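You operate a simulated robot arm through the tools that you are given. There is no shell and no other tool. Be economical: measure what you need, move in short steps, check, and stop when the job is done.

You are at the controls of a simulated robot arm. One attempt, no reset.

TASK
Sand block No 5, then block No 3, each on the disc whose load lies in its band.
Fine: the band is on the block's tag, the load on the disc's display; both end bright and back in their places; sand no other. Set down upright: what you pick out.

It is judged by the outcome, as a careful person would: the job done as asked, and still so three seconds after it is handed in. It fails if anything else is knocked over, pushed out of place, dropped, spilled or broken.

THE ROBOT
A 7-joint arm with a fingered hand on a trunk, on a base that drives. Base frame: it is fixed to the floor where the robot stands at the start and does not move with it; the origin is under the middle of the robot, x ahead of it, y to its left, z up. Readings come in cm, degrees, newtons and seconds.
With the tool pointing down near the work surface it reaches from about 24 to 82 cm from the robot's upright axis, wherever it stands. Its first joint turns from -143.0 to 143.0 degrees. Places, roughly: block six [125, -25, 75]; block ten [125, 0, 75]; block three, block twelve [125, 0, 75]; blue disc [100, 0, 90]; red disc [80, 0, 90]. Payload 3 kg.
The TCP is the grasp point between the finger pads, 2.6 cm short of the fingertips. In the tool frame z runs along the fingers and y along their closing line. The gripper opens to 14.8 cm. The gripper's body begins 7.3 cm behind the TCP. The gripper is a hand of 3 fingers: y runs from the thumb to the fingers, the wrist lies at [0, 0, -22.9] in the tool frame, and closing takes about 1.5 s.
Orientation is told as [roll, pitch, yaw] about the base's x, y, z axes, in that order, counted from this pose: with the fingers straight down and closing along the base's y, the tool's x points along the base's -x, its y along +y and its z along -z.

THE INTERFACE
- The arm moves only by the tool step_arm. Its argument "steps" is one flat list of numbers, 7 for each row, row after row: the shift along the base's x, y, z in units of 200 mm (1.0 is 200 mm), then the turn, a rotation vector about the base's x, y, z in units of 120 degrees (1.0 is 120 degrees), then the finger opening in cm, from 0 to 14.8. In form: [dx, dy, dz, wx, wy, wz, claw, dx, dy, dz, wx, wy, wz, claw, ...]. A call has 1 to 12 rows; each row is the pose to reach, as a shift and turn from the pose commanded when the call began. A call with a number of a shift or a turn outside -1 to 1 is refused whole. Each row takes 0.2 s and may step no farther than 5 cm and 8.6 degrees from the row before; otherwise, or with a gripper value out of range, the whole call is refused. A pose out of reach is approached as far as the arm can. The call stops where the force on the tool passes 40 N (or 10 N more than at its start, if that is more) or the arm is blocked; 0.2 s more then pass. The fingers move at their own pace (about 15.3 cm/s each) and stop on an object; they squeeze with about 26 N. The grip force told is the motor's: it shows also when the fingers shut on nothing. Time passes only in rows, and 0.2 s behind the last, so rows that repeat a pose let the fingers close. It gives the time, the measured TCP pose, the force on the tool (base axes), the opening and the grip force at its end, in the units of the frame above (readings bear some noise), with the torque about the TCP (base axes, N m) and any sound that the robot's microphone picked up.
- Cameras (640 x 400 px; columns grow to the right, rows downward): "scene" is now at [16.51, -1.26, 187.95]; the picture's right is [-0.05, -1.00, 0.00], its down [-0.81, 0.04, -0.59] and it looks along [0.59, -0.03, -0.81] (base axes); focal length 284 px, centre (320, 200). "wrist" rides on the gripper at [6.8, -3.9, -9] in the tool frame; the picture's right is [0.50, 0.87, 0.00], its down [-0.66, 0.38, -0.65] and it looks along [-0.57, 0.33, 0.76] (tool axes); focal length 222 px, centre (320, 200). There is no depth. A picture from a camera that has moved, and an enlarged one, comes with that camera's place and axes in the base frame and with its lens. The place of the scene camera against the robot may be out by one fixed shift of up to 1.8 cm in any direction.
- capture(camera): a new picture of that camera. No time passes.
- lift_body(by): slides the trunk up (or, below 0, down) by that many cm; the arm and the scene camera ride with it, the base frame stays. It gives what a move gives, with no picture.
- base_move(legs): drives the robot by 1 to 6 legs, each [ahead, left, turn to the left] in cm, cm and degrees, along the robot's own axes; the way and the turn of a leg run together, so that a leg with both is an arc; at most 150 cm and 180 degrees a leg. The arm and the cameras ride along, it lands a little off, and it stops where it bumps. It gives what a move gives.
- grasp_type(shape): the hand has 3 fingers and takes this shape, open, in about a second: jaw (thumb against the fingers, like two jaws); tri (thumb and two fingers); tip (a fingertip pinch); poke (one finger out to press); point (the index stretched); flat (the hand flat); cup (the hand cupped); fist (a fist). The gripper value then closes the fingers along that shape, each until it touches; the sizes above hold for jaw. It gives what a move gives, with no picture.
- head_to(pan, tilt): turns the head with the scene camera to pan (to the left, within 86 degrees either way) and tilt (down, from -29 to 69), counted from straight ahead of the robot. It gives what a move gives.
- close_up(camera, box): a new picture of the part [left, top, right, bottom] of that camera's present view, enlarged. No time passes.
- job_done(): hands the job in; it is judged then, once.

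Go step by step. Nothing tells you exact positions but the pictures and the camera data: compare them with the known pose of the tool, close in by small moves and look again before you grip or let go. The budget is 120 turns and 82 pictures, counting those below and the enlarged ones. Unless the task says otherwise, let go and move clear before handing in, and close with one line.

The tools are called as a command line: name --argument value ..., lists and objects as JSON in quotes. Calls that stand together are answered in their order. step_arm: Moves the arm, as the interface text tells. Its arguments: {"type":"object","properties":{"steps":{"type":"array","items":{"type":"number"}}},"required":["steps"]} The other tools are called the same way: lift_body (by) slides the trunk up or down; grasp_type (shape) gives the hand a shape; base_move (legs) drives the base; head_to (pan, tilt) turns the head that bears the scene camera; capture (camera) takes a picture; close_up (camera, box) takes an enlarged picture of a part of a camera's view; job_done () hands the job in.

At the start:

```text
time_s: 0.0
eef_pos: [68.84, 30.76, 115.06]
tool_rot: [0.0, 0.0, 0.0]
wrist_force: [-0.3, -0.6, -0.9]
moment: [0.01, -0.01, 0.04]
grip_width: 14.8
gripper_force: 0.1
shape: jaw
trunk travel left (down, up): [-82.5, 6.5]
robot x, y, heading: [-0.07, -0.14, 0.1]
head pan, tilt: [-2.7, 54.1]
```

scene: 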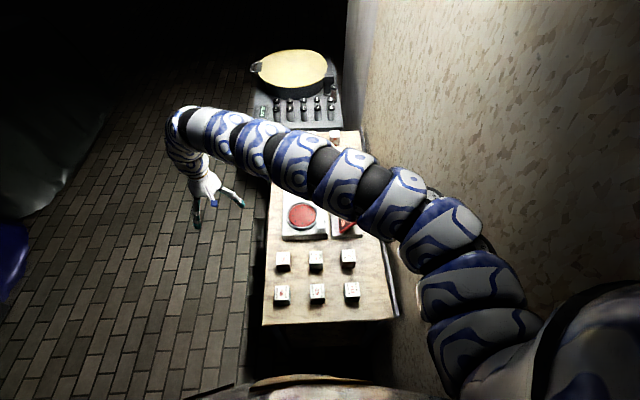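
wrist: 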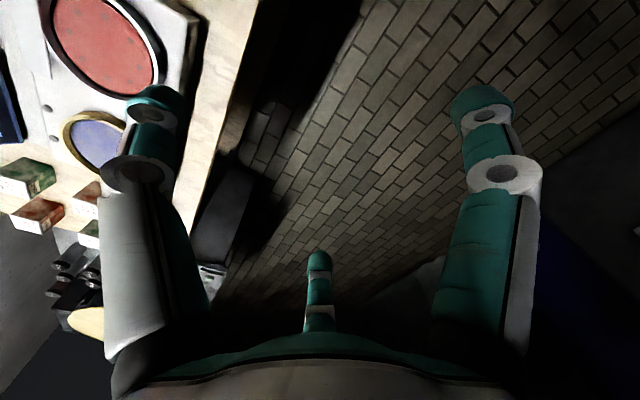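

I see a bench ahead with six tagged blocks near me, a red disc, and more things hidden behind the arm. I'll look closer first.

close_up --camera "scene" --box '[260, 190, 400, 310]'

capture --camera "wrist"

```text
3.33 times, centred on (330, 250) of scene
camera zoom: at [16.51, -1.26, 187.95], right [-0.05, -1.0, 0.0], down [-0.81, 0.04, -0.59], along [0.59, -0.03, -0.81], focal length 946 px, centre (287, 33)
```

zoom: 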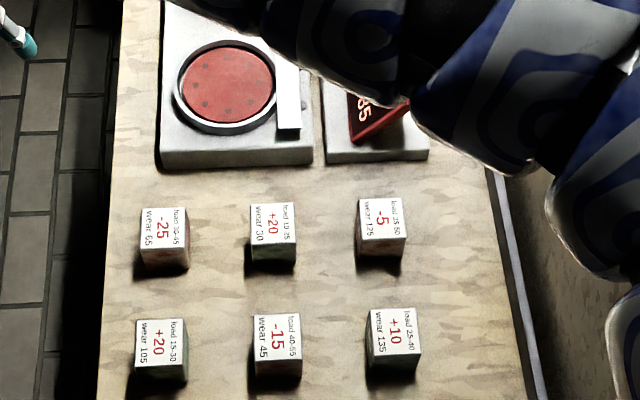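

```text
78 pictures are left
camera wrist: at [62.21, 26.83, 123.98], right [-0.5, 0.87, 0.0], down [0.66, 0.38, 0.65], along [0.57, 0.33, -0.76], focal length 222 px, centre (320, 200)
```

wrist: 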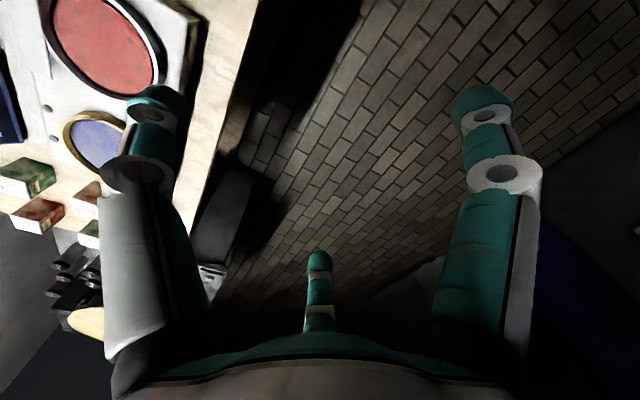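

The tags carry a load band and other numbers, but the block numbers aren't visible from here. I'll move the arm back and left to clear the view.

step_arm --steps '[-0.2, 0.1, 0, 0, 0, 0, 14.8, -0.4, 0.2, 0, 0, 0, 0, 14.8, -0.6, 0.3, 0, 0, 0, 0, 14.8, -0.8, 0.4, 0, 0, 0, 0, 14.8, -1, 0.5, 0, 0, 0, 0, 14.8, -1, 0.7, 0, 0, 0, 0, 14.8, -1, 0.9, 0, 0, 0, 0, 14.8]'

capture --camera "scene"

```text
time_s: 1.6
eef_pos: [49.07, 48.94, 114.96]
tool_rot: [0.0, 0.0, -0.1]
wrist_force: [-0.1, -0.1, 0.1]
moment: [-0.02, 0.01, -0.02]
grip_width: 14.79
gripper_force: 0.1
shape: jaw
out of reach, approached as far as the arm can: row 5
trunk travel left (down, up): [-82.5, 6.5]
robot x, y, heading: [0.42, 0.27, 0.2]
head pan, tilt: [-2.7, 54.1]
```

```text
77 pictures are left
camera scene: at [16.44, -1.12, 187.95], right [-0.05, -1.0, 0.0], down [-0.81, 0.04, -0.59], along [0.59, -0.03, -0.81], focal length 284 px, centre (320, 200)
```

scene: 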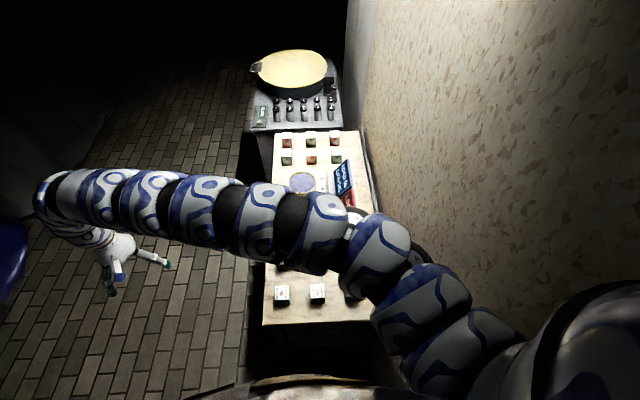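

close_up --camera "scene" --box '[260, 125, 360, 210]'

```text
4.71 times, centred on (310, 168) of scene
camera zoom: at [16.44, -1.12, 187.95], right [-0.05, -1.0, 0.0], down [-0.81, 0.04, -0.59], along [0.59, -0.03, -0.81], focal length 1335 px, centre (367, 353)
```

zoom: 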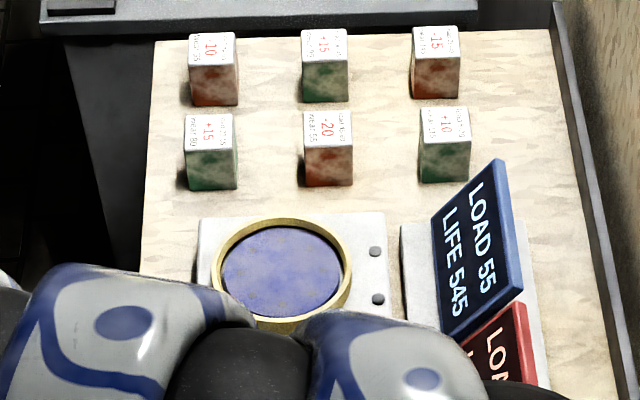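

Twelve tagged blocks in two sets, and the tags and displays all face the bench's left (+y) side. I'll drive round to stand on that side, facing -y.

base_move --legs '[[0, 60, 0], [85, 0, 0], [0, 0, -90]]'

head_to --pan 0 --tilt 55

capture --camera "scene"

```text
time_s: 4.7
eef_pos: [49.25, 104.19, 115.05]
tool_rot: [0.1, 0.0, 0.5]
wrist_force: [0.4, -0.1, -0.5]
moment: [0.02, 0.03, -0.02]
grip_width: 14.81
gripper_force: 0.0
shape: jaw
trunk travel left (down, up): [-82.5, 6.5]
robot x, y, heading: [0.77, 55.13, 0.0]
head pan, tilt: [-2.7, 54.1]
stopped in leg 1: the robot was blocked; the commanded pose is now the measured one
```

```text
time_s: 5.3
eef_pos: [49.19, 104.33, 115.03]
tool_rot: [-0.1, -0.1, 0.4]
wrist_force: [1.0, 0.1, 0.0]
moment: [-0.01, 0.04, 0.01]
grip_width: 14.78
gripper_force: 0.1
shape: jaw
trunk travel left (down, up): [-82.5, 6.5]
robot x, y, heading: [0.74, 55.26, 0.4]
head pan, tilt: [0.0, 55.0]
```

```text
75 pictures are left
camera scene: at [17.04, 54.26, 187.84], right [0.01, -1.0, 0.0], down [-0.82, -0.01, -0.57], along [0.57, 0.0, -0.82], focal length 284 px, centre (320, 200)
```

scene: 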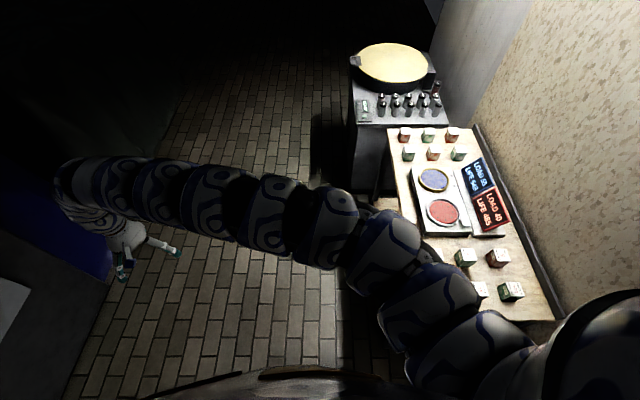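

head_to --pan 75 --tilt 55

capture --camera "scene"

```text
time_s: 6.8
eef_pos: [49.14, 104.29, 114.87]
tool_rot: [0.0, -0.1, 0.5]
wrist_force: [-1.1, -0.9, -0.7]
moment: [-0.01, 0.02, 0.01]
grip_width: 14.78
gripper_force: 0.1
shape: jaw
trunk travel left (down, up): [-82.5, 6.5]
robot x, y, heading: [0.6, 54.84, 0.8]
head pan, tilt: [75.0, 55.0]
```

```text
74 pictures are left
camera scene: at [11.68, 61.13, 187.83], right [0.97, -0.25, 0.0], down [-0.21, -0.79, -0.57], along [0.14, 0.55, -0.82], focal length 284 px, centre (320, 200)
```

scene: 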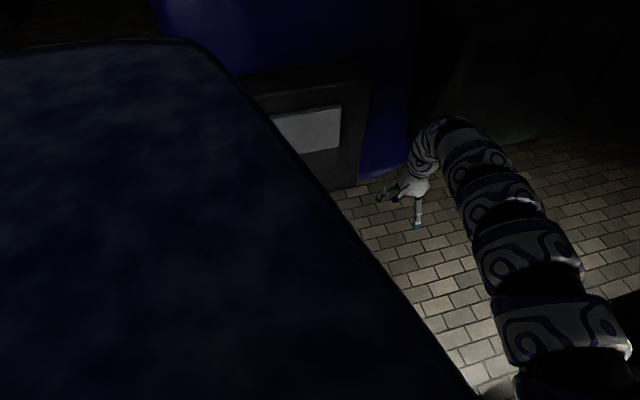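

A big dark object to the left blocked me; ahead is clear. I'll back off it a little, drive ahead, then turn.

base_move --legs '[[0, -3, 0], [80, 0, 0], [0, 0, -90]]'

head_to --pan 0 --tilt 50

capture --camera "scene"

```text
time_s: 15.4
eef_pos: [130.27, 4.46, 114.79]
tool_rot: [0.0, 0.0, -89.3]
wrist_force: [0.3, -0.5, 0.9]
moment: [-0.02, 0.05, 0.01]
grip_width: 14.78
gripper_force: 0.0
shape: jaw
trunk travel left (down, up): [-82.5, 6.5]
robot x, y, heading: [80.86, 52.74, -89.5]
head pan, tilt: [75.0, 55.0]
```

```text
time_s: 16.9
eef_pos: [130.34, 4.47, 114.98]
tool_rot: [0.0, 0.0, -89.3]
wrist_force: [0.6, 0.0, 0.4]
moment: [-0.01, 0.02, 0.01]
grip_width: 14.78
gripper_force: 0.0
shape: jaw
trunk travel left (down, up): [-82.5, 6.5]
robot x, y, heading: [80.82, 52.89, -89.1]
head pan, tilt: [0.0, 50.0]
```

```text
73 pictures are left
camera scene: at [82.28, 36.31, 188.48], right [-1.0, -0.01, 0.0], down [-0.01, 0.77, -0.64], along [0.01, -0.64, -0.77], focal length 284 px, centre (320, 200)
```

scene: 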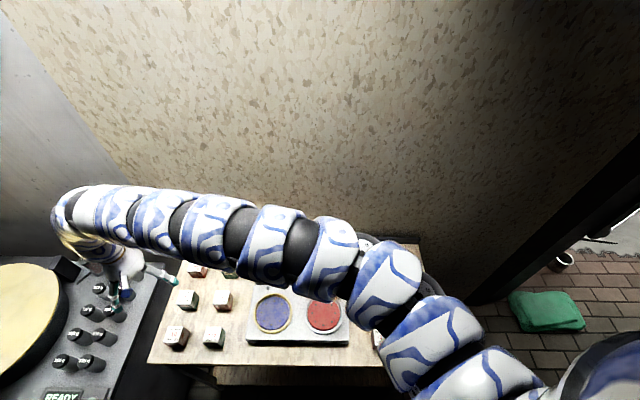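

close_up --camera "scene" --box '[150, 255, 250, 360]'

close_up --camera "scene" --box '[235, 270, 385, 370]'

```text
3.81 times, centred on (200, 308) of scene
camera zoom: at [82.28, 36.31, 188.48], right [-1.0, -0.01, 0.0], down [-0.01, 0.77, -0.64], along [0.01, -0.64, -0.77], focal length 1081 px, centre (777, -210)
```

zoom: 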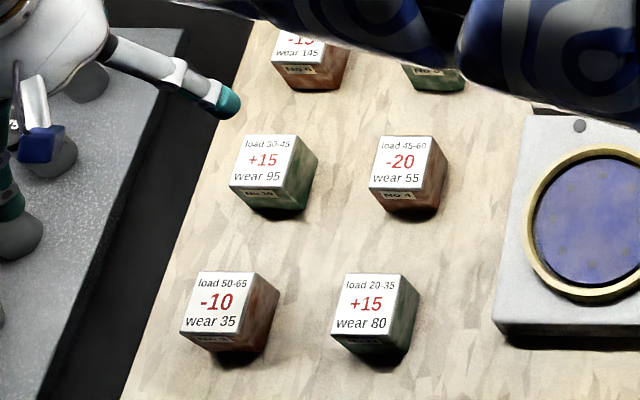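

```text
4.00 times, centred on (310, 320) of scene
camera zoom: at [82.28, 36.31, 188.48], right [-1.0, -0.01, 0.0], down [-0.01, 0.77, -0.64], along [0.01, -0.64, -0.77], focal length 1135 px, centre (360, -280)
```

zoom: 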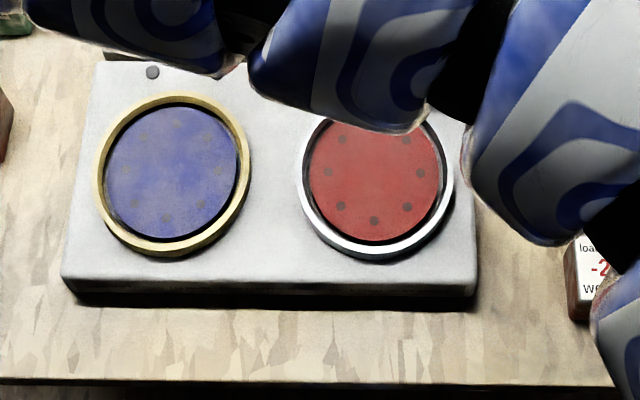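

capture --camera "wrist"

step_arm --steps '[-0.2, 0.1, 0.2, 0, 0, 0, 14.8, -0.4, 0.2, 0.3, 0, 0, 0, 14.8, -0.6, 0.3, 0.3, 0, 0, 0, 14.8, -0.8, 0.4, 0.3, 0, 0, 0, 14.8, -1, 0.4, 0.3, 0, 0, 0, 14.8]'

capture --camera "scene"

```text
70 pictures are left
camera wrist: at [126.49, 11.22, 123.91], right [0.86, 0.51, 0.0], down [0.39, -0.65, 0.65], along [0.33, -0.56, -0.76], focal length 222 px, centre (320, 200)
```

wrist: 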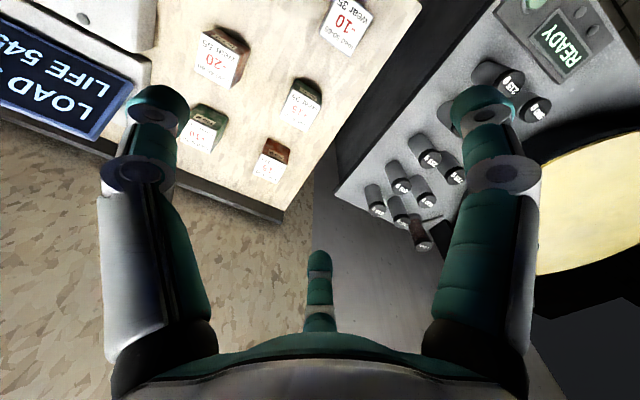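

```text
refused: row 1 steps farther than a row can; nothing moved
```

```text
69 pictures are left
camera scene: at [82.28, 36.31, 188.48], right [-1.0, -0.01, 0.0], down [-0.01, 0.77, -0.64], along [0.01, -0.64, -0.77], focal length 284 px, centre (320, 200)
```

scene: 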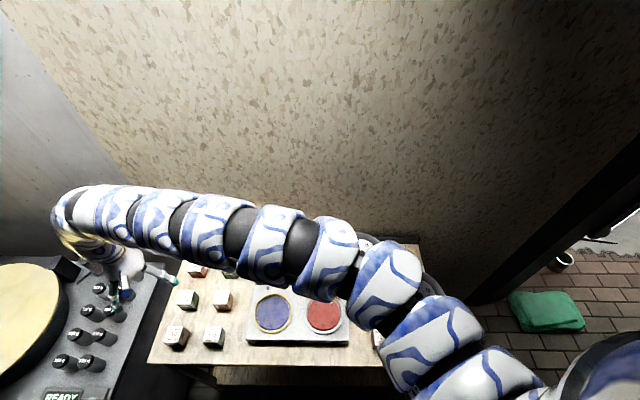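

step_arm --steps '[-0.2, 0.1, 0.05, 0, 0, 0, 14.8, -0.4, 0.2, 0.1, 0, 0, 0, 14.8, -0.6, 0.3, 0.15, 0, 0, 0, 14.8, -0.8, 0.3, 0.15, 0, 0, 0, 14.8, -1, 0.3, 0.15, 0, 0, 0, 14.8]'

step_arm --steps '[-0.2, 0, 0, 0, 0, 0, 14.8, -0.4, 0, 0, 0, 0, 0, 14.8, -0.6, 0, 0, 0, 0, 0, 14.8, -0.8, 0, 0, 0, 0, 0, 14.8, -1, 0, 0, 0, 0, 0, 14.8]'

step_arm --steps '[-0.2, 0, 0, 0, 0, 0, 14.8, -0.4, 0, 0, 0, 0, 0, 14.8, -0.6, 0, 0, 0, 0, 0, 14.8, -0.8, 0, 0, 0, 0, 0, 14.8, -1, 0, 0, 0, 0, 0, 14.8]'

capture --camera "scene"

```text
time_s: 18.1
eef_pos: [122.05, 4.44, 113.48]
tool_rot: [-0.3, 0.1, -89.3]
wrist_force: [-0.1, 0.6, 0.7]
moment: [-0.02, 0.0, 0.02]
grip_width: 14.79
gripper_force: 0.1
shape: jaw
out of reach, approached as far as the arm can: row 2, 3, 4, 5
trunk travel left (down, up): [-82.5, 6.5]
robot x, y, heading: [80.86, 52.74, -89.3]
head pan, tilt: [0.0, 50.0]
```

```text
time_s: 19.2
eef_pos: [112.51, -3.31, 107.34]
tool_rot: [-0.1, 0.2, -89.3]
wrist_force: [-1.0, 0.0, -0.6]
moment: [-0.02, 0.03, 0.0]
grip_width: 14.81
gripper_force: 0.1
shape: jaw
out of reach, approached as far as the arm can: row 1, 2, 3, 4, 5
trunk travel left (down, up): [-82.5, 6.5]
robot x, y, heading: [80.67, 52.98, -89.2]
head pan, tilt: [0.0, 50.0]
```

```text
time_s: 20.4
eef_pos: [98.7, -9.25, 100.91]
tool_rot: [0.0, 0.1, -89.4]
wrist_force: [-0.4, -0.3, 0.1]
moment: [0.0, -0.01, -0.02]
grip_width: 14.79
gripper_force: 0.1
shape: jaw
out of reach, approached as far as the arm can: row 1, 2, 3, 4, 5
trunk travel left (down, up): [-82.5, 6.5]
robot x, y, heading: [80.98, 52.92, -89.7]
head pan, tilt: [0.0, 50.0]
```

```text
68 pictures are left
camera scene: at [82.24, 36.28, 188.48], right [-1.0, -0.01, 0.0], down [-0.01, 0.77, -0.64], along [0.01, -0.64, -0.77], focal length 284 px, centre (320, 200)
```

scene: 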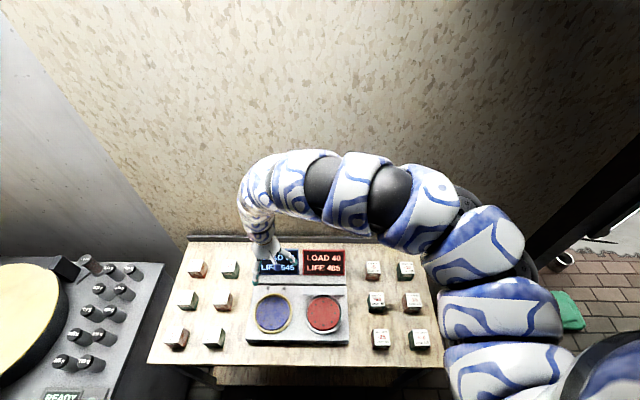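

Now the whole bench is visible. I'll zoom in on both block sets.

close_up --camera "scene" --box '[160, 255, 250, 355]'

close_up --camera "scene" --box '[350, 255, 440, 355]'

close_up --camera "scene" --box '[235, 240, 365, 350]'

```text
4.00 times, centred on (205, 305) of scene
camera zoom: at [82.24, 36.28, 188.48], right [-1.0, -0.01, 0.0], down [-0.01, 0.77, -0.64], along [0.01, -0.64, -0.77], focal length 1135 px, centre (780, -220)
```

zoom: 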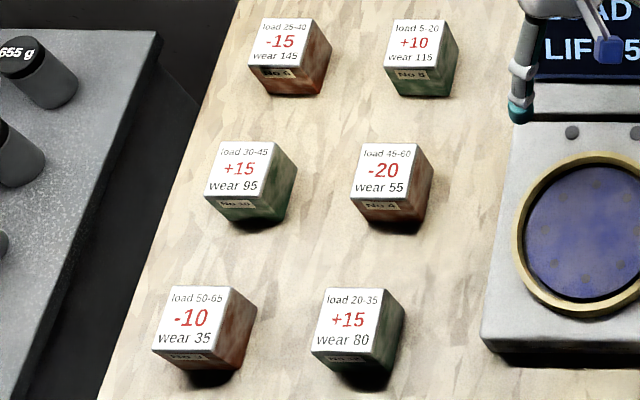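

```text
4.00 times, centred on (395, 305) of scene
camera zoom: at [82.24, 36.28, 188.48], right [-1.0, -0.01, 0.0], down [-0.01, 0.77, -0.64], along [0.01, -0.64, -0.77], focal length 1135 px, centre (20, -220)
```

zoom: 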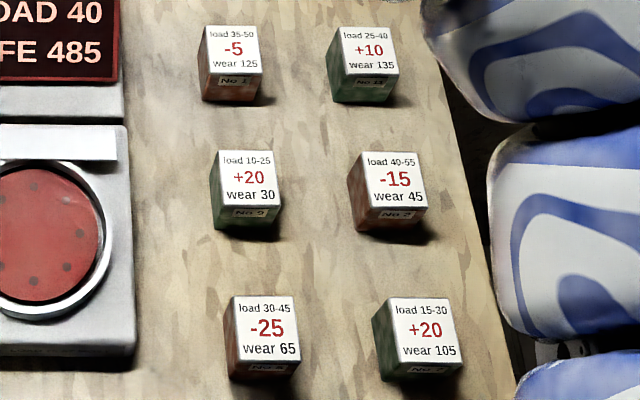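

```text
3.64 times, centred on (300, 295) of scene
camera zoom: at [82.24, 36.28, 188.48], right [-1.0, -0.01, 0.0], down [-0.01, 0.77, -0.64], along [0.01, -0.64, -0.77], focal length 1032 px, centre (393, -146)
```

zoom: 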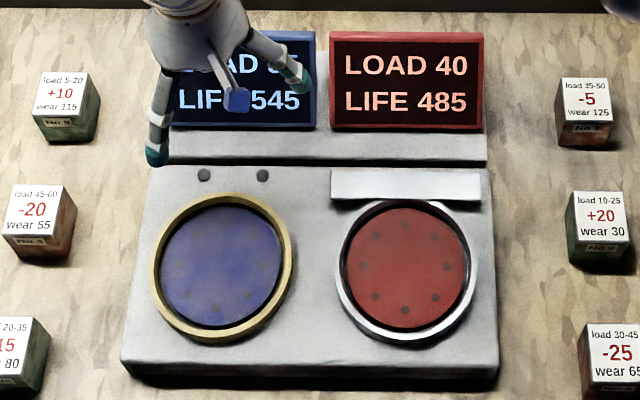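

close_up --camera "scene" --box '[165, 325, 230, 352]'

close_up --camera "scene" --box '[365, 325, 435, 354]'

```text
9.85 times, centred on (198, 338) of scene
camera zoom: at [82.24, 36.28, 188.48], right [-1.0, -0.01, 0.0], down [-0.01, 0.77, -0.64], along [0.01, -0.64, -0.77], focal length 2794 px, centre (1526, -1164)
```

zoom: 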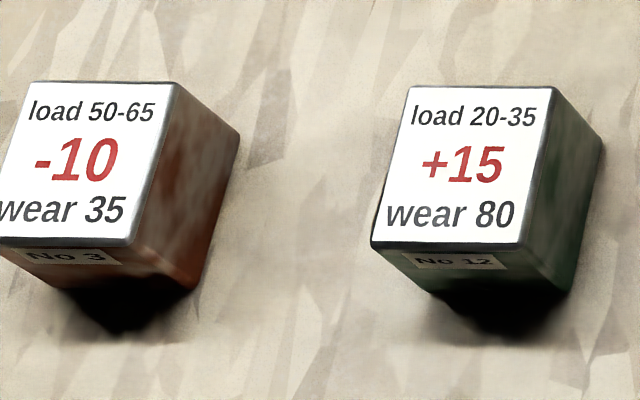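

```text
9.14 times, centred on (400, 340) of scene
camera zoom: at [82.24, 36.28, 188.48], right [-1.0, -0.01, 0.0], down [-0.01, 0.77, -0.64], along [0.01, -0.64, -0.77], focal length 2594 px, centre (-411, -1075)
```

zoom: 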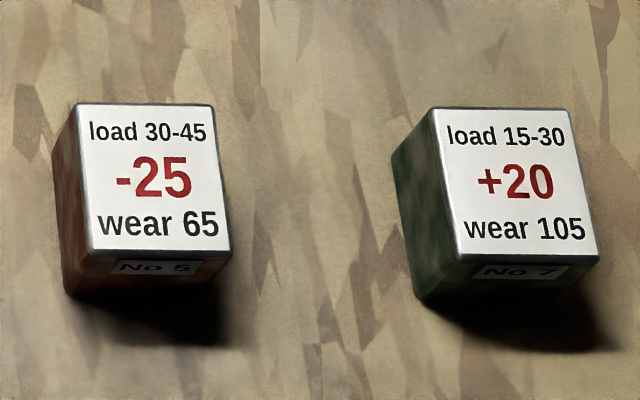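

Block No 5 (band 30-45) is at front right about (60.5, 9) and No 3 (band 50-65) at front left about (135, 8.5). Red shows 40 and suits No 5; blue shows 55 and suits No 3. First I'll check where the arm settles with a short hold.

step_arm --steps '[0, 0, 0, 0, 0, 0, 10]'

close_up --camera "wrist" --box '[0, 0, 640, 400]'

```text
time_s: 20.9
eef_pos: [98.76, -9.24, 100.97]
tool_rot: [-0.1, 0.1, -89.2]
wrist_force: [-0.2, -1.1, -0.2]
moment: [0.0, -0.01, 0.0]
grip_width: 10.07
gripper_force: 0.2
shape: jaw
trunk travel left (down, up): [-82.5, 6.5]
robot x, y, heading: [81.02, 52.67, -89.6]
head pan, tilt: [0.0, 50.0]
```

```text
1.00 times, centred on (320, 200) of wrist (not enlarged: the box is as wide or as high as the picture)
camera zoom: at [94.89, -2.48, 109.98], right [0.86, 0.51, 0.0], down [0.39, -0.65, 0.65], along [0.33, -0.56, -0.76], focal length 222 px, centre (320, 200)
```

zoom: 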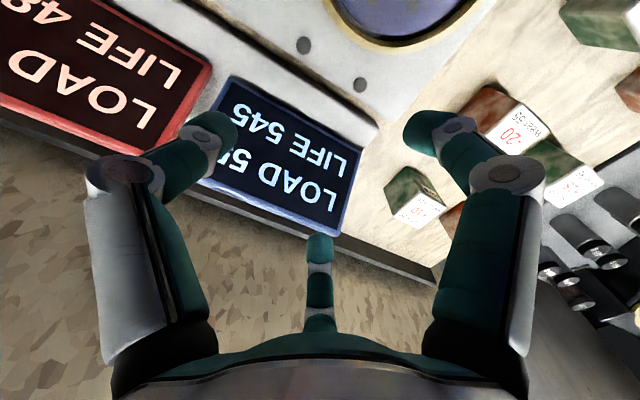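

lift_body --by 6

step_arm --steps '[0, 0.2, -0.1, 0, 0, 0, 10, 0, 0.4, -0.2, 0, 0, 0, 10, 0, 0.6, -0.3, 0, 0, 0, 10, 0, 0.8, -0.3, 0, 0, 0, 10, -0.2, 0.9, -0.3, 0, 0, 0, 10, -0.4, 0.9, -0.3, 0, 0, 0, 10, -0.6, 0.9, -0.3, 0, 0, 0, 10, -0.8, 0.9, -0.3, 0, 0, 0, 10, -1, 0.9, -0.3, 0, 0, 0, 10]'

```text
time_s: 21.9
eef_pos: [98.68, -9.1, 106.93]
tool_rot: [-0.1, 0.2, -89.3]
wrist_force: [0.4, 0.1, 0.4]
moment: [-0.03, 0.01, 0.01]
grip_width: 10.07
gripper_force: 0.0
shape: jaw
trunk travel left (down, up): [-88.5, 0.5]
robot x, y, heading: [81.22, 52.7, -89.3]
head pan, tilt: [0.0, 50.0]
```

```text
time_s: 23.9
eef_pos: [91.34, -12.98, 107.0]
tool_rot: [-0.6, 1.4, -89.2]
wrist_force: [-0.2, 0.7, -0.4]
moment: [-0.07, -0.02, 0.02]
grip_width: 10.03
gripper_force: 0.1
shape: jaw
out of reach, approached as far as the arm can: row 1, 2, 3, 4, 5, 6, 7, 8, 9
trunk travel left (down, up): [-88.5, 0.5]
robot x, y, heading: [81.07, 52.69, -89.4]
head pan, tilt: [0.0, 50.0]
```

At this height the arm can't fold in closer than about 65 cm. I'll swing round at this radius to above the right-hand blocks, then descend and come in.

step_arm --steps '[-0.2, -0.05, 0, 0, 0, 0, 10, -0.4, -0.05, 0, 0, 0, 0, 10, -0.6, -0.05, 0, 0, 0, 0, 10, -0.8, -0.05, 0, 0, 0, 0, 10, -1, 0, 0, 0, 0, 0, 10]'

step_arm --steps '[-0.2, 0.02, 0, 0, 0, 0, 10, -0.4, 0.05, 0, 0, 0, 0, 10, -0.58, 0.1, 0, 0, 0, 0, 10, -0.58, 0.1, -0.2, 0, 0, 0, 10, -0.58, 0.1, -0.4, 0, 0, 0, 10, -0.58, 0.1, -0.6, 0, 0, 0, 10]'

capture --camera "scene"

```text
time_s: 25.1
eef_pos: [72.48, -20.09, 106.92]
tool_rot: [-0.1, 0.6, -89.4]
wrist_force: [-0.2, 0.5, 0.0]
moment: [-0.01, -0.02, -0.01]
grip_width: 10.04
gripper_force: 0.1
shape: jaw
out of reach, approached as far as the arm can: row 1, 2, 3, 4, 5
trunk travel left (down, up): [-88.5, 0.5]
robot x, y, heading: [81.06, 53.21, -89.5]
head pan, tilt: [0.0, 50.0]
```

```text
time_s: 26.4
eef_pos: [60.87, -17.86, 94.81]
tool_rot: [-0.1, 0.1, -89.3]
wrist_force: [0.7, -1.5, -0.7]
moment: [0.05, 0.02, -0.01]
grip_width: 10.05
gripper_force: 0.0
shape: jaw
out of reach, approached as far as the arm can: row 1, 2, 3, 4
trunk travel left (down, up): [-88.5, 0.5]
robot x, y, heading: [81.32, 52.72, -89.1]
head pan, tilt: [0.0, 50.0]
```

```text
61 pictures are left
camera scene: at [82.25, 36.2, 194.47], right [-1.0, -0.01, 0.0], down [-0.01, 0.77, -0.64], along [0.01, -0.64, -0.77], focal length 284 px, centre (320, 200)
```

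scene: 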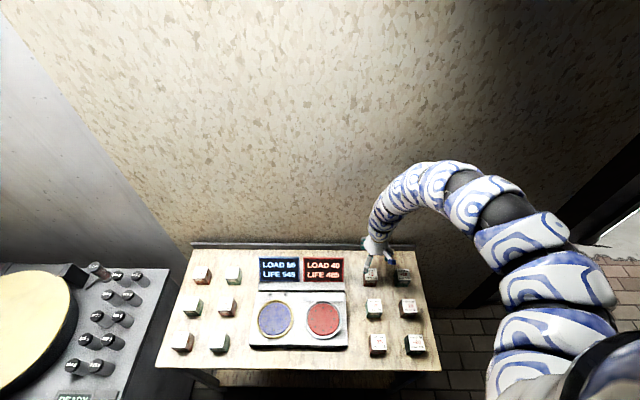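

step_arm --steps '[0, 0.15, -0.1, 0, 0, 0, 10, 0, 0.35, -0.2, 0, 0, 0, 10, 0, 0.55, -0.25, 0, 0, 0, 10, 0, 0.75, -0.25, 0, 0, 0, 10, 0, 0.95, -0.25, 0, 0, 0, 10]'

step_arm --steps '[0, 0.2, 0, 0, 0, 0, 10, 0, 0.35, 0, 0, 0, 0, 10, 0, 0.35, 0, 0, 0, 0, 10]'

capture --camera "wrist"

capture --camera "scene"

```text
time_s: 27.6
eef_pos: [61.1, -3.53, 84.69]
tool_rot: [0.0, 0.0, -89.3]
wrist_force: [-0.6, -2.1, 18.8]
moment: [0.12, -0.59, -0.08]
grip_width: 9.9
gripper_force: 0.0
shape: jaw
out of reach, approached as far as the arm can: row 3, 4, 5
trunk travel left (down, up): [-88.5, 0.5]
robot x, y, heading: [80.63, 53.21, -89.4]
head pan, tilt: [0.0, 50.0]
```

```text
time_s: 27.9
eef_pos: [60.93, -3.59, 84.56]
tool_rot: [0.0, -0.5, -89.2]
wrist_force: [0.8, -1.6, 42.6]
moment: [0.51, -0.47, -0.09]
grip_width: 9.82
gripper_force: 0.1
shape: jaw
out of reach, approached as far as the arm can: row 1
trunk travel left (down, up): [-88.5, 0.5]
robot x, y, heading: [81.06, 52.84, -89.3]
head pan, tilt: [0.0, 50.0]
stopped in row 1: the force on the tool passed its limit at 78 N (the readings are from after the stop); the commanded pose is now the measured one
```

```text
60 pictures are left
camera wrist: at [57.19, 3.22, 93.46], right [0.86, 0.51, 0.0], down [0.39, -0.64, 0.66], along [0.33, -0.57, -0.75], focal length 222 px, centre (320, 200)
```

wrist: 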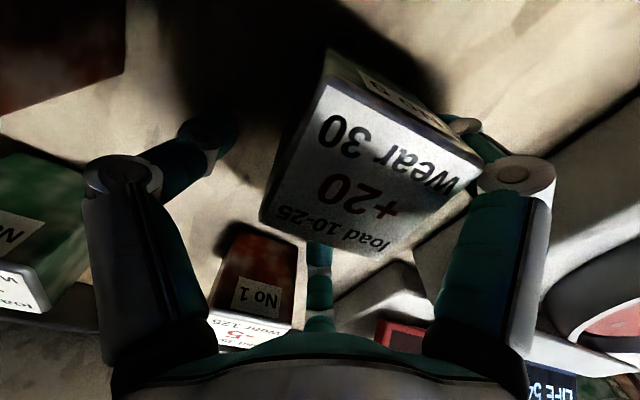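

```text
59 pictures are left
camera scene: at [82.3, 36.63, 194.58], right [-1.0, -0.01, 0.0], down [-0.01, 0.76, -0.64], along [0.01, -0.64, -0.77], focal length 284 px, centre (320, 200)
```

scene: 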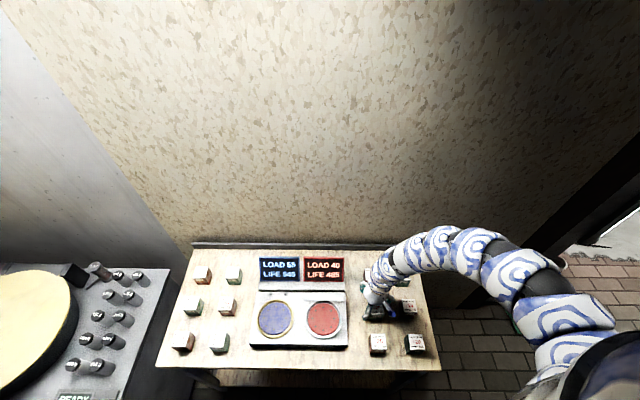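

The fingers straddle No 9 and touched the bench, so its top is about z 82 and the blocks reach about 87. I'll lift out and slightly outward without touching the block, then reposition the base further back so everything lies at 65–80 cm radius.

step_arm --steps '[0, -0.03, 0.1, 0, 0, 0, 10, 0, -0.08, 0.25, 0, 0, 0, 10, 0, -0.14, 0.4, 0, 0, 0, 10, 0, -0.2, 0.55, 0, 0, 0, 10, 0, -0.25, 0.7, 0, 0, 0, 10, 0, -0.3, 0.8, 0, 0, 0, 10]'

capture --camera "wrist"

capture --camera "scene"

```text
time_s: 29.3
eef_pos: [60.99, -14.24, 95.49]
tool_rot: [0.1, -0.1, -89.0]
wrist_force: [0.7, 1.2, -0.5]
moment: [0.02, 0.03, 0.01]
grip_width: 9.95
gripper_force: 0.0
shape: jaw
out of reach, approached as far as the arm can: row 1, 2, 3, 4, 5, 6
trunk travel left (down, up): [-88.5, 0.5]
robot x, y, heading: [80.82, 52.58, -89.4]
head pan, tilt: [0.0, 50.0]
```

```text
58 pictures are left
camera wrist: at [57.15, -7.53, 104.53], right [0.86, 0.51, 0.0], down [0.39, -0.65, 0.65], along [0.34, -0.56, -0.76], focal length 222 px, centre (320, 200)
```

wrist: 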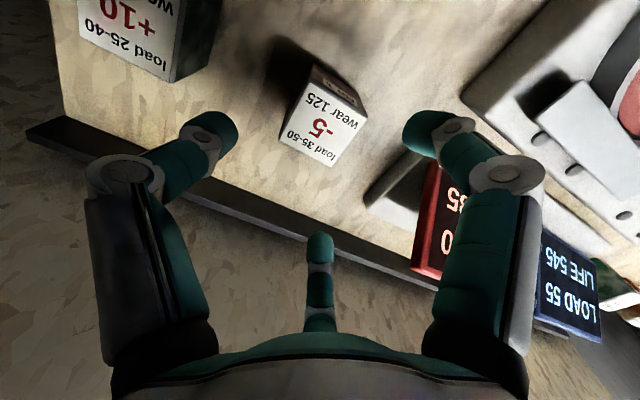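

```text
57 pictures are left
camera scene: at [82.26, 36.3, 194.48], right [-1.0, -0.01, 0.0], down [-0.01, 0.77, -0.64], along [0.01, -0.64, -0.77], focal length 284 px, centre (320, 200)
```

scene: 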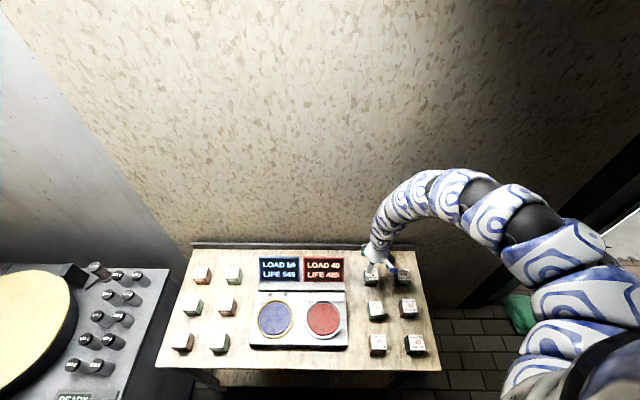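

step_arm --steps '[0, -0.05, 0.2, 0, 0, 0, 10, 0, -0.1, 0.4, 0, 0, 0, 10, 0, -0.15, 0.6, 0, 0, 0, 10]'

base_move --legs '[[-20, 0, 0], [0, 19, 0]]'

capture --camera "scene"

capture --camera "wrist"

```text
time_s: 30.1
eef_pos: [60.78, -21.12, 107.12]
tool_rot: [-0.1, 0.0, -89.1]
wrist_force: [0.0, 0.8, -0.2]
moment: [-0.04, -0.02, 0.0]
grip_width: 10.0
gripper_force: 0.1
shape: jaw
out of reach, approached as far as the arm can: row 1, 2, 3
trunk travel left (down, up): [-88.5, 0.5]
robot x, y, heading: [80.75, 53.02, -89.7]
head pan, tilt: [0.0, 50.0]
```

```text
time_s: 32.9
eef_pos: [80.01, -0.99, 107.02]
tool_rot: [-0.1, 0.1, -89.1]
wrist_force: [0.6, 0.3, -0.4]
moment: [0.02, 0.05, 0.02]
grip_width: 10.01
gripper_force: 0.1
shape: jaw
trunk travel left (down, up): [-88.5, 0.5]
robot x, y, heading: [99.76, 72.96, -89.3]
head pan, tilt: [0.0, 50.0]
```

```text
56 pictures are left
camera scene: at [101.49, 56.43, 194.48], right [-1.0, -0.01, 0.0], down [-0.01, 0.77, -0.64], along [0.01, -0.64, -0.77], focal length 284 px, centre (320, 200)
```

scene: 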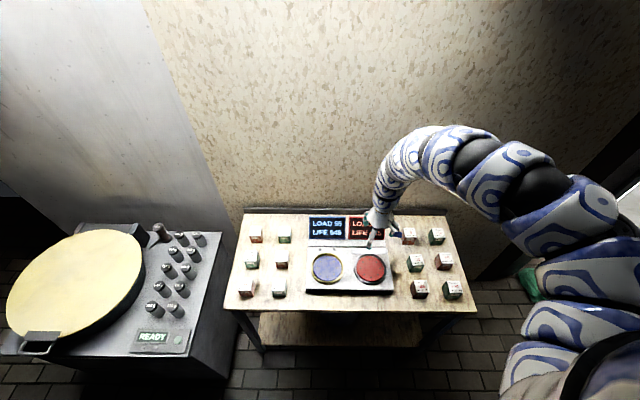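

```text
55 pictures are left
camera wrist: at [76.2, 5.64, 115.98], right [0.86, 0.51, 0.0], down [0.39, -0.65, 0.65], along [0.33, -0.56, -0.76], focal length 222 px, centre (320, 200)
```

wrist: 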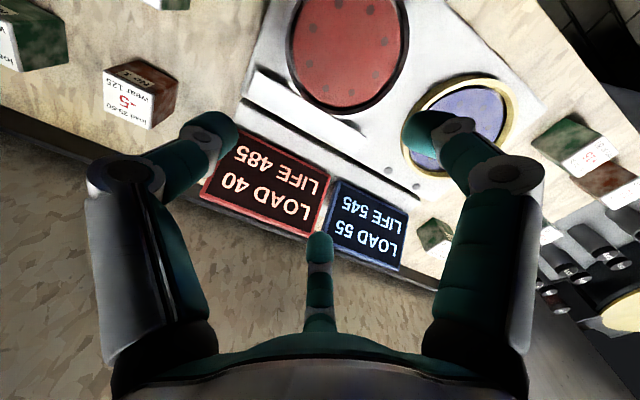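

step_arm --steps '[-0.18, 0.12, 0, 0, 0, 0, 10, -0.36, 0.24, 0, 0, 0, 0, 10, -0.54, 0.36, 0, 0, 0, 0, 10, -0.72, 0.48, 0, 0, 0, 0, 10, -0.9, 0.6, 0, 0, 0, 0, 10, -0.9, 0.6, -0.2, 0, 0, 0, 10]'

capture --camera "wrist"

```text
time_s: 34.3
eef_pos: [59.62, 2.76, 106.98]
tool_rot: [0.0, 0.2, -89.1]
wrist_force: [0.7, 0.8, -0.3]
moment: [0.02, 0.0, -0.02]
grip_width: 10.02
gripper_force: 0.0
shape: jaw
out of reach, approached as far as the arm can: row 1, 2, 3, 4, 5, 6
trunk travel left (down, up): [-88.5, 0.5]
robot x, y, heading: [100.18, 73.02, -89.4]
head pan, tilt: [0.0, 50.0]
```

```text
54 pictures are left
camera wrist: at [55.76, 9.4, 115.99], right [0.86, 0.51, 0.0], down [0.39, -0.65, 0.65], along [0.34, -0.56, -0.76], focal length 222 px, centre (320, 200)
```

wrist: 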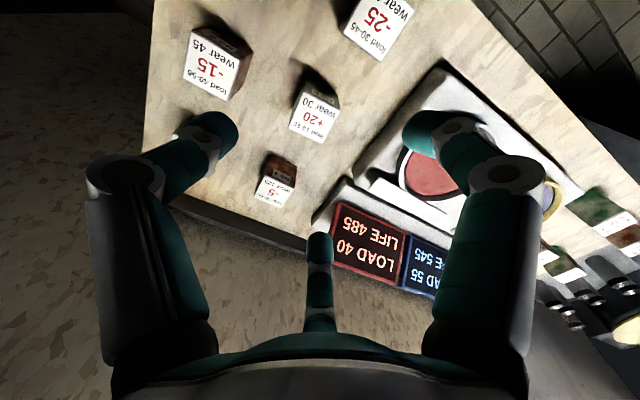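

The arm's limit fits a shoulder about 21 cm right of the robot axis at z≈170, with a minimum fold of about 83 cm. Standing at about (121, 75) puts both blocks and both discs at around 74 cm from the shoulder, where lifting works.

base_move --legs '[[-2.5, 0, 0], [0, 21, 0]]'

step_arm --steps '[-0.18, 0.02, -0.1, 0, 0, 0, 10, -0.4, 0.04, -0.15, 0, 0, 0, 10, -0.6, 0.08, -0.2, 0, 0, 0, 10, -0.8, 0.15, -0.25, 0, 0, 0, 10, -0.93, 0.25, -0.3, 0, 0, 0, 10, -0.93, 0.25, -0.35, 0, 0, 0, 10]'

capture --camera "wrist"

capture --camera "scene"

```text
time_s: 36.3
eef_pos: [80.63, 5.5, 107.03]
tool_rot: [0.0, 0.2, -89.2]
wrist_force: [-0.3, -0.6, 1.3]
moment: [0.01, 0.01, -0.03]
grip_width: 10.0
gripper_force: 0.0
shape: jaw
trunk travel left (down, up): [-88.5, 0.5]
robot x, y, heading: [120.98, 75.51, -89.2]
head pan, tilt: [0.0, 50.0]
```

```text
time_s: 37.7
eef_pos: [61.7, 10.48, 99.92]
tool_rot: [0.1, 0.2, -89.2]
wrist_force: [-0.6, -0.8, -0.1]
moment: [0.01, -0.01, 0.01]
grip_width: 9.97
gripper_force: 0.0
shape: jaw
trunk travel left (down, up): [-88.5, 0.5]
robot x, y, heading: [121.02, 76.05, -89.5]
head pan, tilt: [0.0, 50.0]
```

```text
53 pictures are left
camera wrist: at [57.84, 17.18, 108.99], right [0.86, 0.51, 0.0], down [0.39, -0.65, 0.65], along [0.33, -0.56, -0.76], focal length 222 px, centre (320, 200)
```

wrist: 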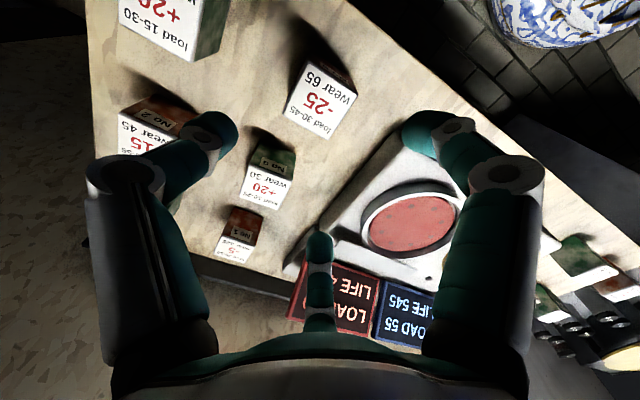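

```text
52 pictures are left
camera scene: at [122.31, 59.1, 194.48], right [-1.0, -0.01, 0.0], down [-0.01, 0.77, -0.64], along [0.01, -0.64, -0.77], focal length 284 px, centre (320, 200)
```

scene: 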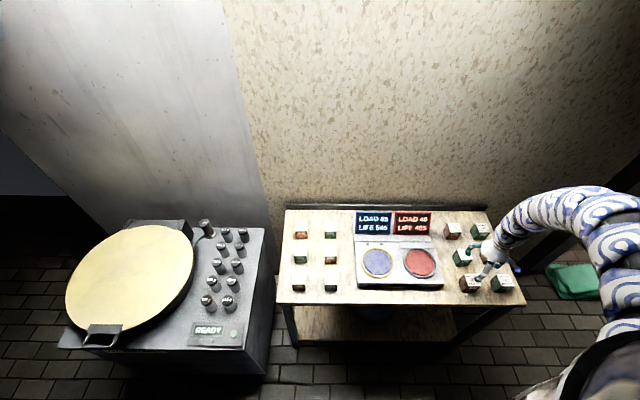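

The whole path was reached this time. No 5 sits almost under the hand at about (61.1, 11.6). I'll centre, descend to just above it, and check.

step_arm --steps '[-0.025, 0.055, -0.15, 0, 0, 0, 10, -0.025, 0.055, -0.3, 0, 0, 0, 10, -0.025, 0.055, -0.4, 0, 0, 0, 10]'

capture --camera "wrist"

```text
time_s: 38.5
eef_pos: [61.29, 11.68, 92.05]
tool_rot: [0.0, 0.2, -89.3]
wrist_force: [0.6, 0.0, 1.0]
moment: [-0.01, 0.0, 0.01]
grip_width: 10.03
gripper_force: 0.1
shape: jaw
trunk travel left (down, up): [-88.5, 0.5]
robot x, y, heading: [121.17, 75.85, -89.6]
head pan, tilt: [0.0, 50.0]
```

```text
51 pictures are left
camera wrist: at [57.33, 18.4, 100.94], right [0.86, 0.51, 0.0], down [0.39, -0.65, 0.65], along [0.33, -0.56, -0.76], focal length 222 px, centre (320, 200)
```

wrist: 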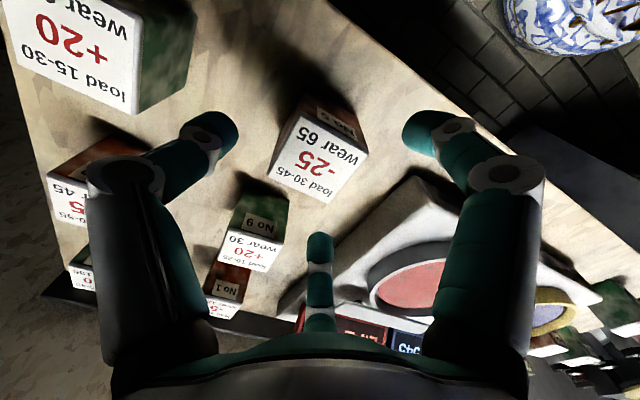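

Centred well. Descend to grasp height and close.

step_arm --steps '[0, 0, -0.15, 0, 0, 0, 10, 0, 0, -0.27, 0, 0, 0, 10, 0, 0, -0.32, 0, 0, 0, 10, 0, 0, -0.32, 0, 0, 0, 7, 0, 0, -0.32, 0, 0, 0, 5.5, 0, 0, -0.32, 0, 0, 0, 4, 0, 0, -0.32, 0, 0, 0, 3, 0, 0, -0.32, 0, 0, 0, 2, 0, 0, -0.32, 0, 0, 0, 2, 0, 0, -0.32, 0, 0, 0, 2]'

capture --camera "wrist"

```text
time_s: 40.7
eef_pos: [61.3, 11.64, 85.6]
tool_rot: [0.1, 0.3, -89.2]
wrist_force: [-0.7, -0.5, -0.4]
moment: [0.01, 0.08, -0.03]
grip_width: 5.15
gripper_force: 25.7
shape: jaw
trunk travel left (down, up): [-88.5, 0.5]
robot x, y, heading: [121.14, 75.56, -89.6]
head pan, tilt: [0.0, 50.0]
```

```text
50 pictures are left
camera wrist: at [57.44, 18.3, 94.63], right [0.86, 0.51, 0.0], down [0.39, -0.65, 0.65], along [0.33, -0.56, -0.76], focal length 222 px, centre (320, 200)
```

wrist: 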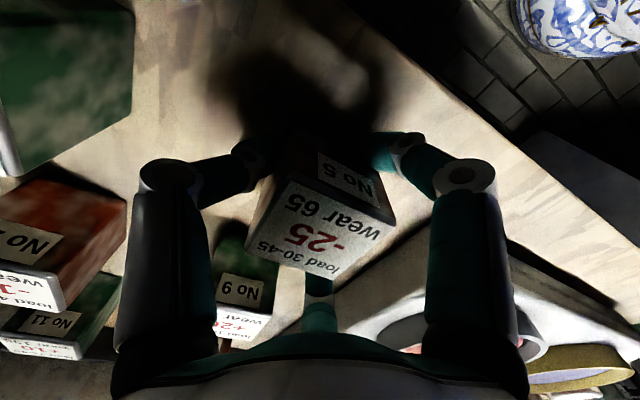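

Gripped at 5.15 cm. I note the pickup pose (61.3, 11.64, 85.6) for the return. Now lift straight up and carry over to the red disc.

step_arm --steps '[0, 0, 0.1, 0, 0, 0, 2, 0, 0, 0.3, 0, 0, 0, 2, 0, 0, 0.5, 0, 0, 0, 2, 0, 0, 0.6, 0, 0, 0, 2, 0.2, -0.07, 0.6, 0, 0, 0, 2, 0.4, -0.14, 0.6, 0, 0, 0, 2, 0.6, -0.21, 0.6, 0, 0, 0, 2, 0.8, -0.28, 0.6, 0, 0, 0, 2, 0.94, -0.34, 0.6, 0, 0, 0, 2, 0.94, -0.34, 0.6, 0, 0, 0, 2]'

capture --camera "wrist"

close_up --camera "scene" --box '[330, 190, 530, 315]'

```text
time_s: 42.9
eef_pos: [80.26, 5.01, 97.62]
tool_rot: [0.1, 0.2, -89.3]
wrist_force: [-0.3, -0.8, -4.3]
moment: [-0.01, -0.04, 0.03]
grip_width: 5.03
gripper_force: 25.6
shape: jaw
trunk travel left (down, up): [-88.5, 0.5]
robot x, y, heading: [121.03, 76.01, -89.7]
head pan, tilt: [0.0, 50.0]
```

```text
49 pictures are left
camera wrist: at [76.41, 11.75, 106.56], right [0.86, 0.51, 0.0], down [0.39, -0.65, 0.65], along [0.33, -0.56, -0.76], focal length 222 px, centre (320, 200)
```

wrist: 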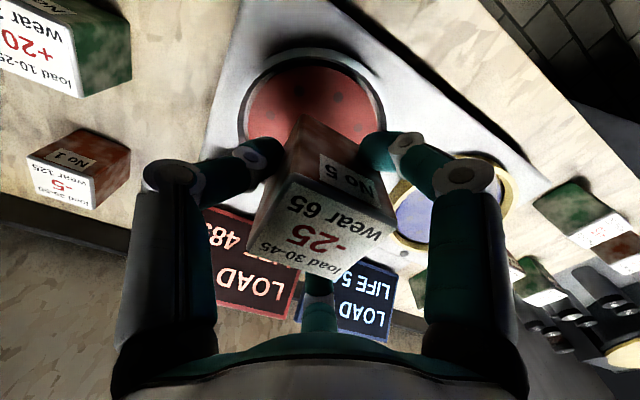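

```text
3.20 times, centred on (430, 252) of scene
camera zoom: at [122.19, 59.14, 194.48], right [-1.0, -0.01, 0.0], down [-0.01, 0.77, -0.64], along [0.01, -0.64, -0.77], focal length 908 px, centre (-32, 32)
```

zoom: 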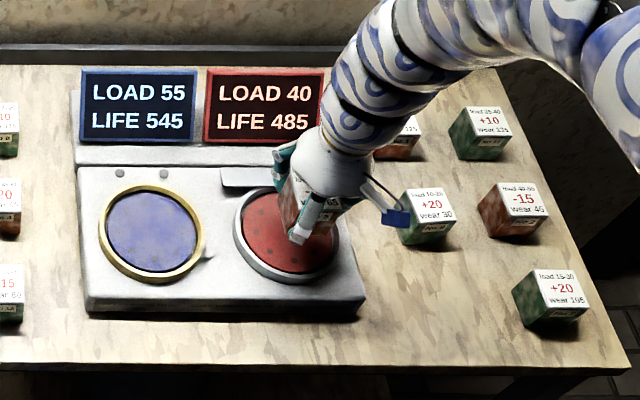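

Red disc centre about (80.2, 4.1); the block is over it and the red display still shows 40. I'll lower gently until contact.

step_arm --steps '[0, 0, -0.12, 0, 0, 0, 2, 0, 0, -0.22, 0, 0, 0, 2, 0, 0, -0.26, 0, 0, 0, 2]'

close_up --camera "scene" --box '[330, 190, 530, 315]'

```text
time_s: 43.7
eef_pos: [80.01, 4.9, 92.51]
tool_rot: [0.0, 0.2, -89.2]
wrist_force: [0.9, -0.8, -3.6]
moment: [0.01, 0.03, 0.02]
grip_width: 5.02
gripper_force: 26.1
shape: jaw
trunk travel left (down, up): [-88.5, 0.5]
robot x, y, heading: [120.69, 75.94, -89.1]
head pan, tilt: [0.0, 50.0]
```

```text
3.20 times, centred on (430, 252) of scene
camera zoom: at [122.23, 59.09, 194.48], right [-1.0, -0.01, 0.0], down [-0.01, 0.77, -0.64], along [0.01, -0.64, -0.77], focal length 908 px, centre (-32, 32)
```

zoom: 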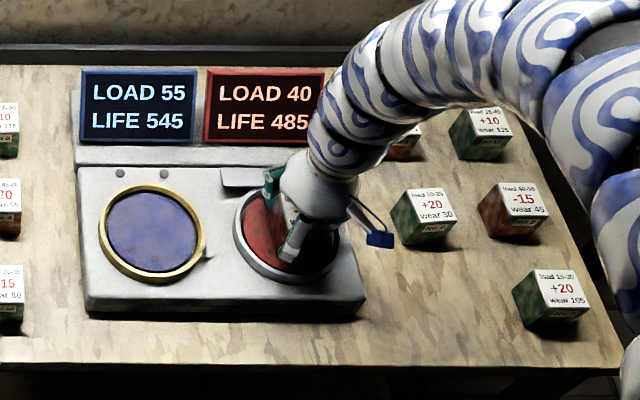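

step_arm --steps '[0, 0, -0.015, 0, 0, 0, 2, 0, 0, -0.03, 0, 0, 0, 2, 0, 0, -0.045, 0, 0, 0, 2, 0, 0, -0.06, 0, 0, 0, 2]'

```text
time_s: 44.7
eef_pos: [80.06, 4.85, 91.55]
tool_rot: [-0.1, 0.0, -89.2]
wrist_force: [0.3, 0.6, 39.0]
moment: [0.0, -0.07, -0.03]
grip_width: 5.23
gripper_force: 26.2
shape: jaw
trunk travel left (down, up): [-88.5, 0.5]
robot x, y, heading: [121.34, 76.0, -89.7]
head pan, tilt: [0.0, 50.0]
```

Contact with a firm press. I'll check the display and block.

capture --camera "wrist"

close_up --camera "scene" --box '[330, 190, 530, 315]'

```text
46 pictures are left
camera wrist: at [76.29, 11.59, 100.53], right [0.86, 0.51, 0.0], down [0.39, -0.65, 0.65], along [0.33, -0.56, -0.76], focal length 222 px, centre (320, 200)
```

wrist: 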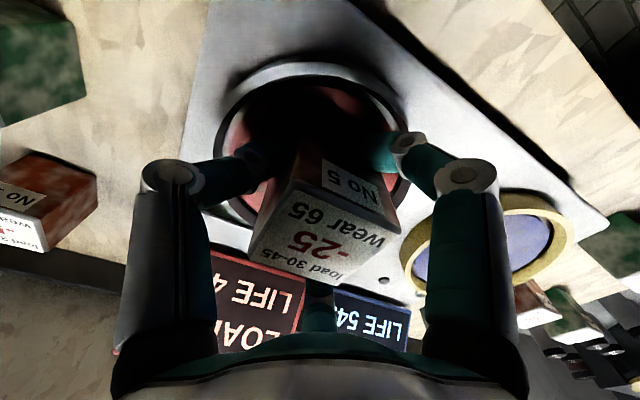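

```text
3.20 times, centred on (430, 252) of scene
camera zoom: at [122.51, 59.55, 194.58], right [-1.0, -0.01, 0.0], down [-0.01, 0.76, -0.64], along [0.0, -0.64, -0.76], focal length 908 px, centre (-32, 32)
```

zoom: 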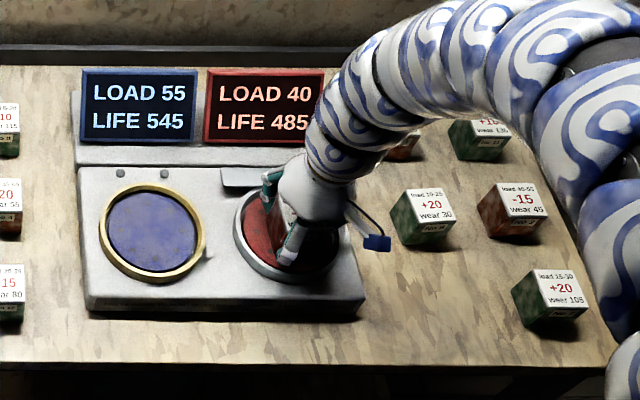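

No change yet; I'll ease the pressure slightly, hold a while, then look.

step_arm --steps '[0, 0, 0.01, 0, 0, 0, 2, 0, 0, 0.01, 0, 0, 0, 2, 0, 0, 0.01, 0, 0, 0, 2, 0, 0, 0.01, 0, 0, 0, 2, 0, 0, 0.01, 0, 0, 0, 2, 0, 0, 0.01, 0, 0, 0, 2, 0, 0, 0.01, 0, 0, 0, 2, 0, 0, 0.01, 0, 0, 0, 2]'

close_up --camera "scene" --box '[330, 190, 530, 315]'

```text
time_s: 46.5
eef_pos: [80.14, 4.94, 91.58]
tool_rot: [0.0, 0.1, -89.2]
wrist_force: [-3.0, -8.5, 34.2]
moment: [-0.21, 0.07, 0.13]
grip_width: 5.27
gripper_force: 25.9
shape: jaw
trunk travel left (down, up): [-88.5, 0.5]
robot x, y, heading: [121.24, 75.76, -89.4]
head pan, tilt: [0.0, 50.0]
```

```text
3.20 times, centred on (430, 252) of scene
camera zoom: at [122.45, 59.41, 194.52], right [-1.0, -0.01, 0.0], down [-0.01, 0.77, -0.64], along [0.0, -0.64, -0.77], focal length 908 px, centre (-32, 32)
```

zoom: 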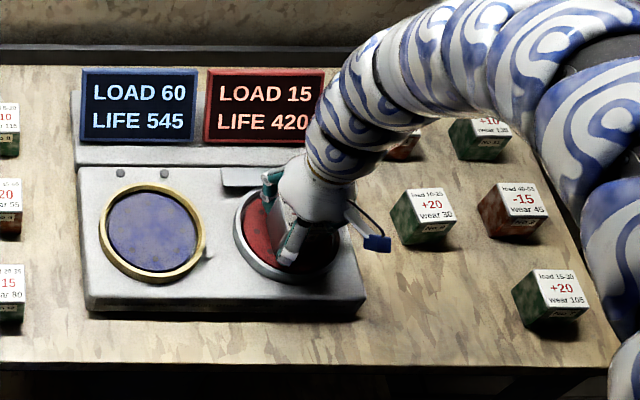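

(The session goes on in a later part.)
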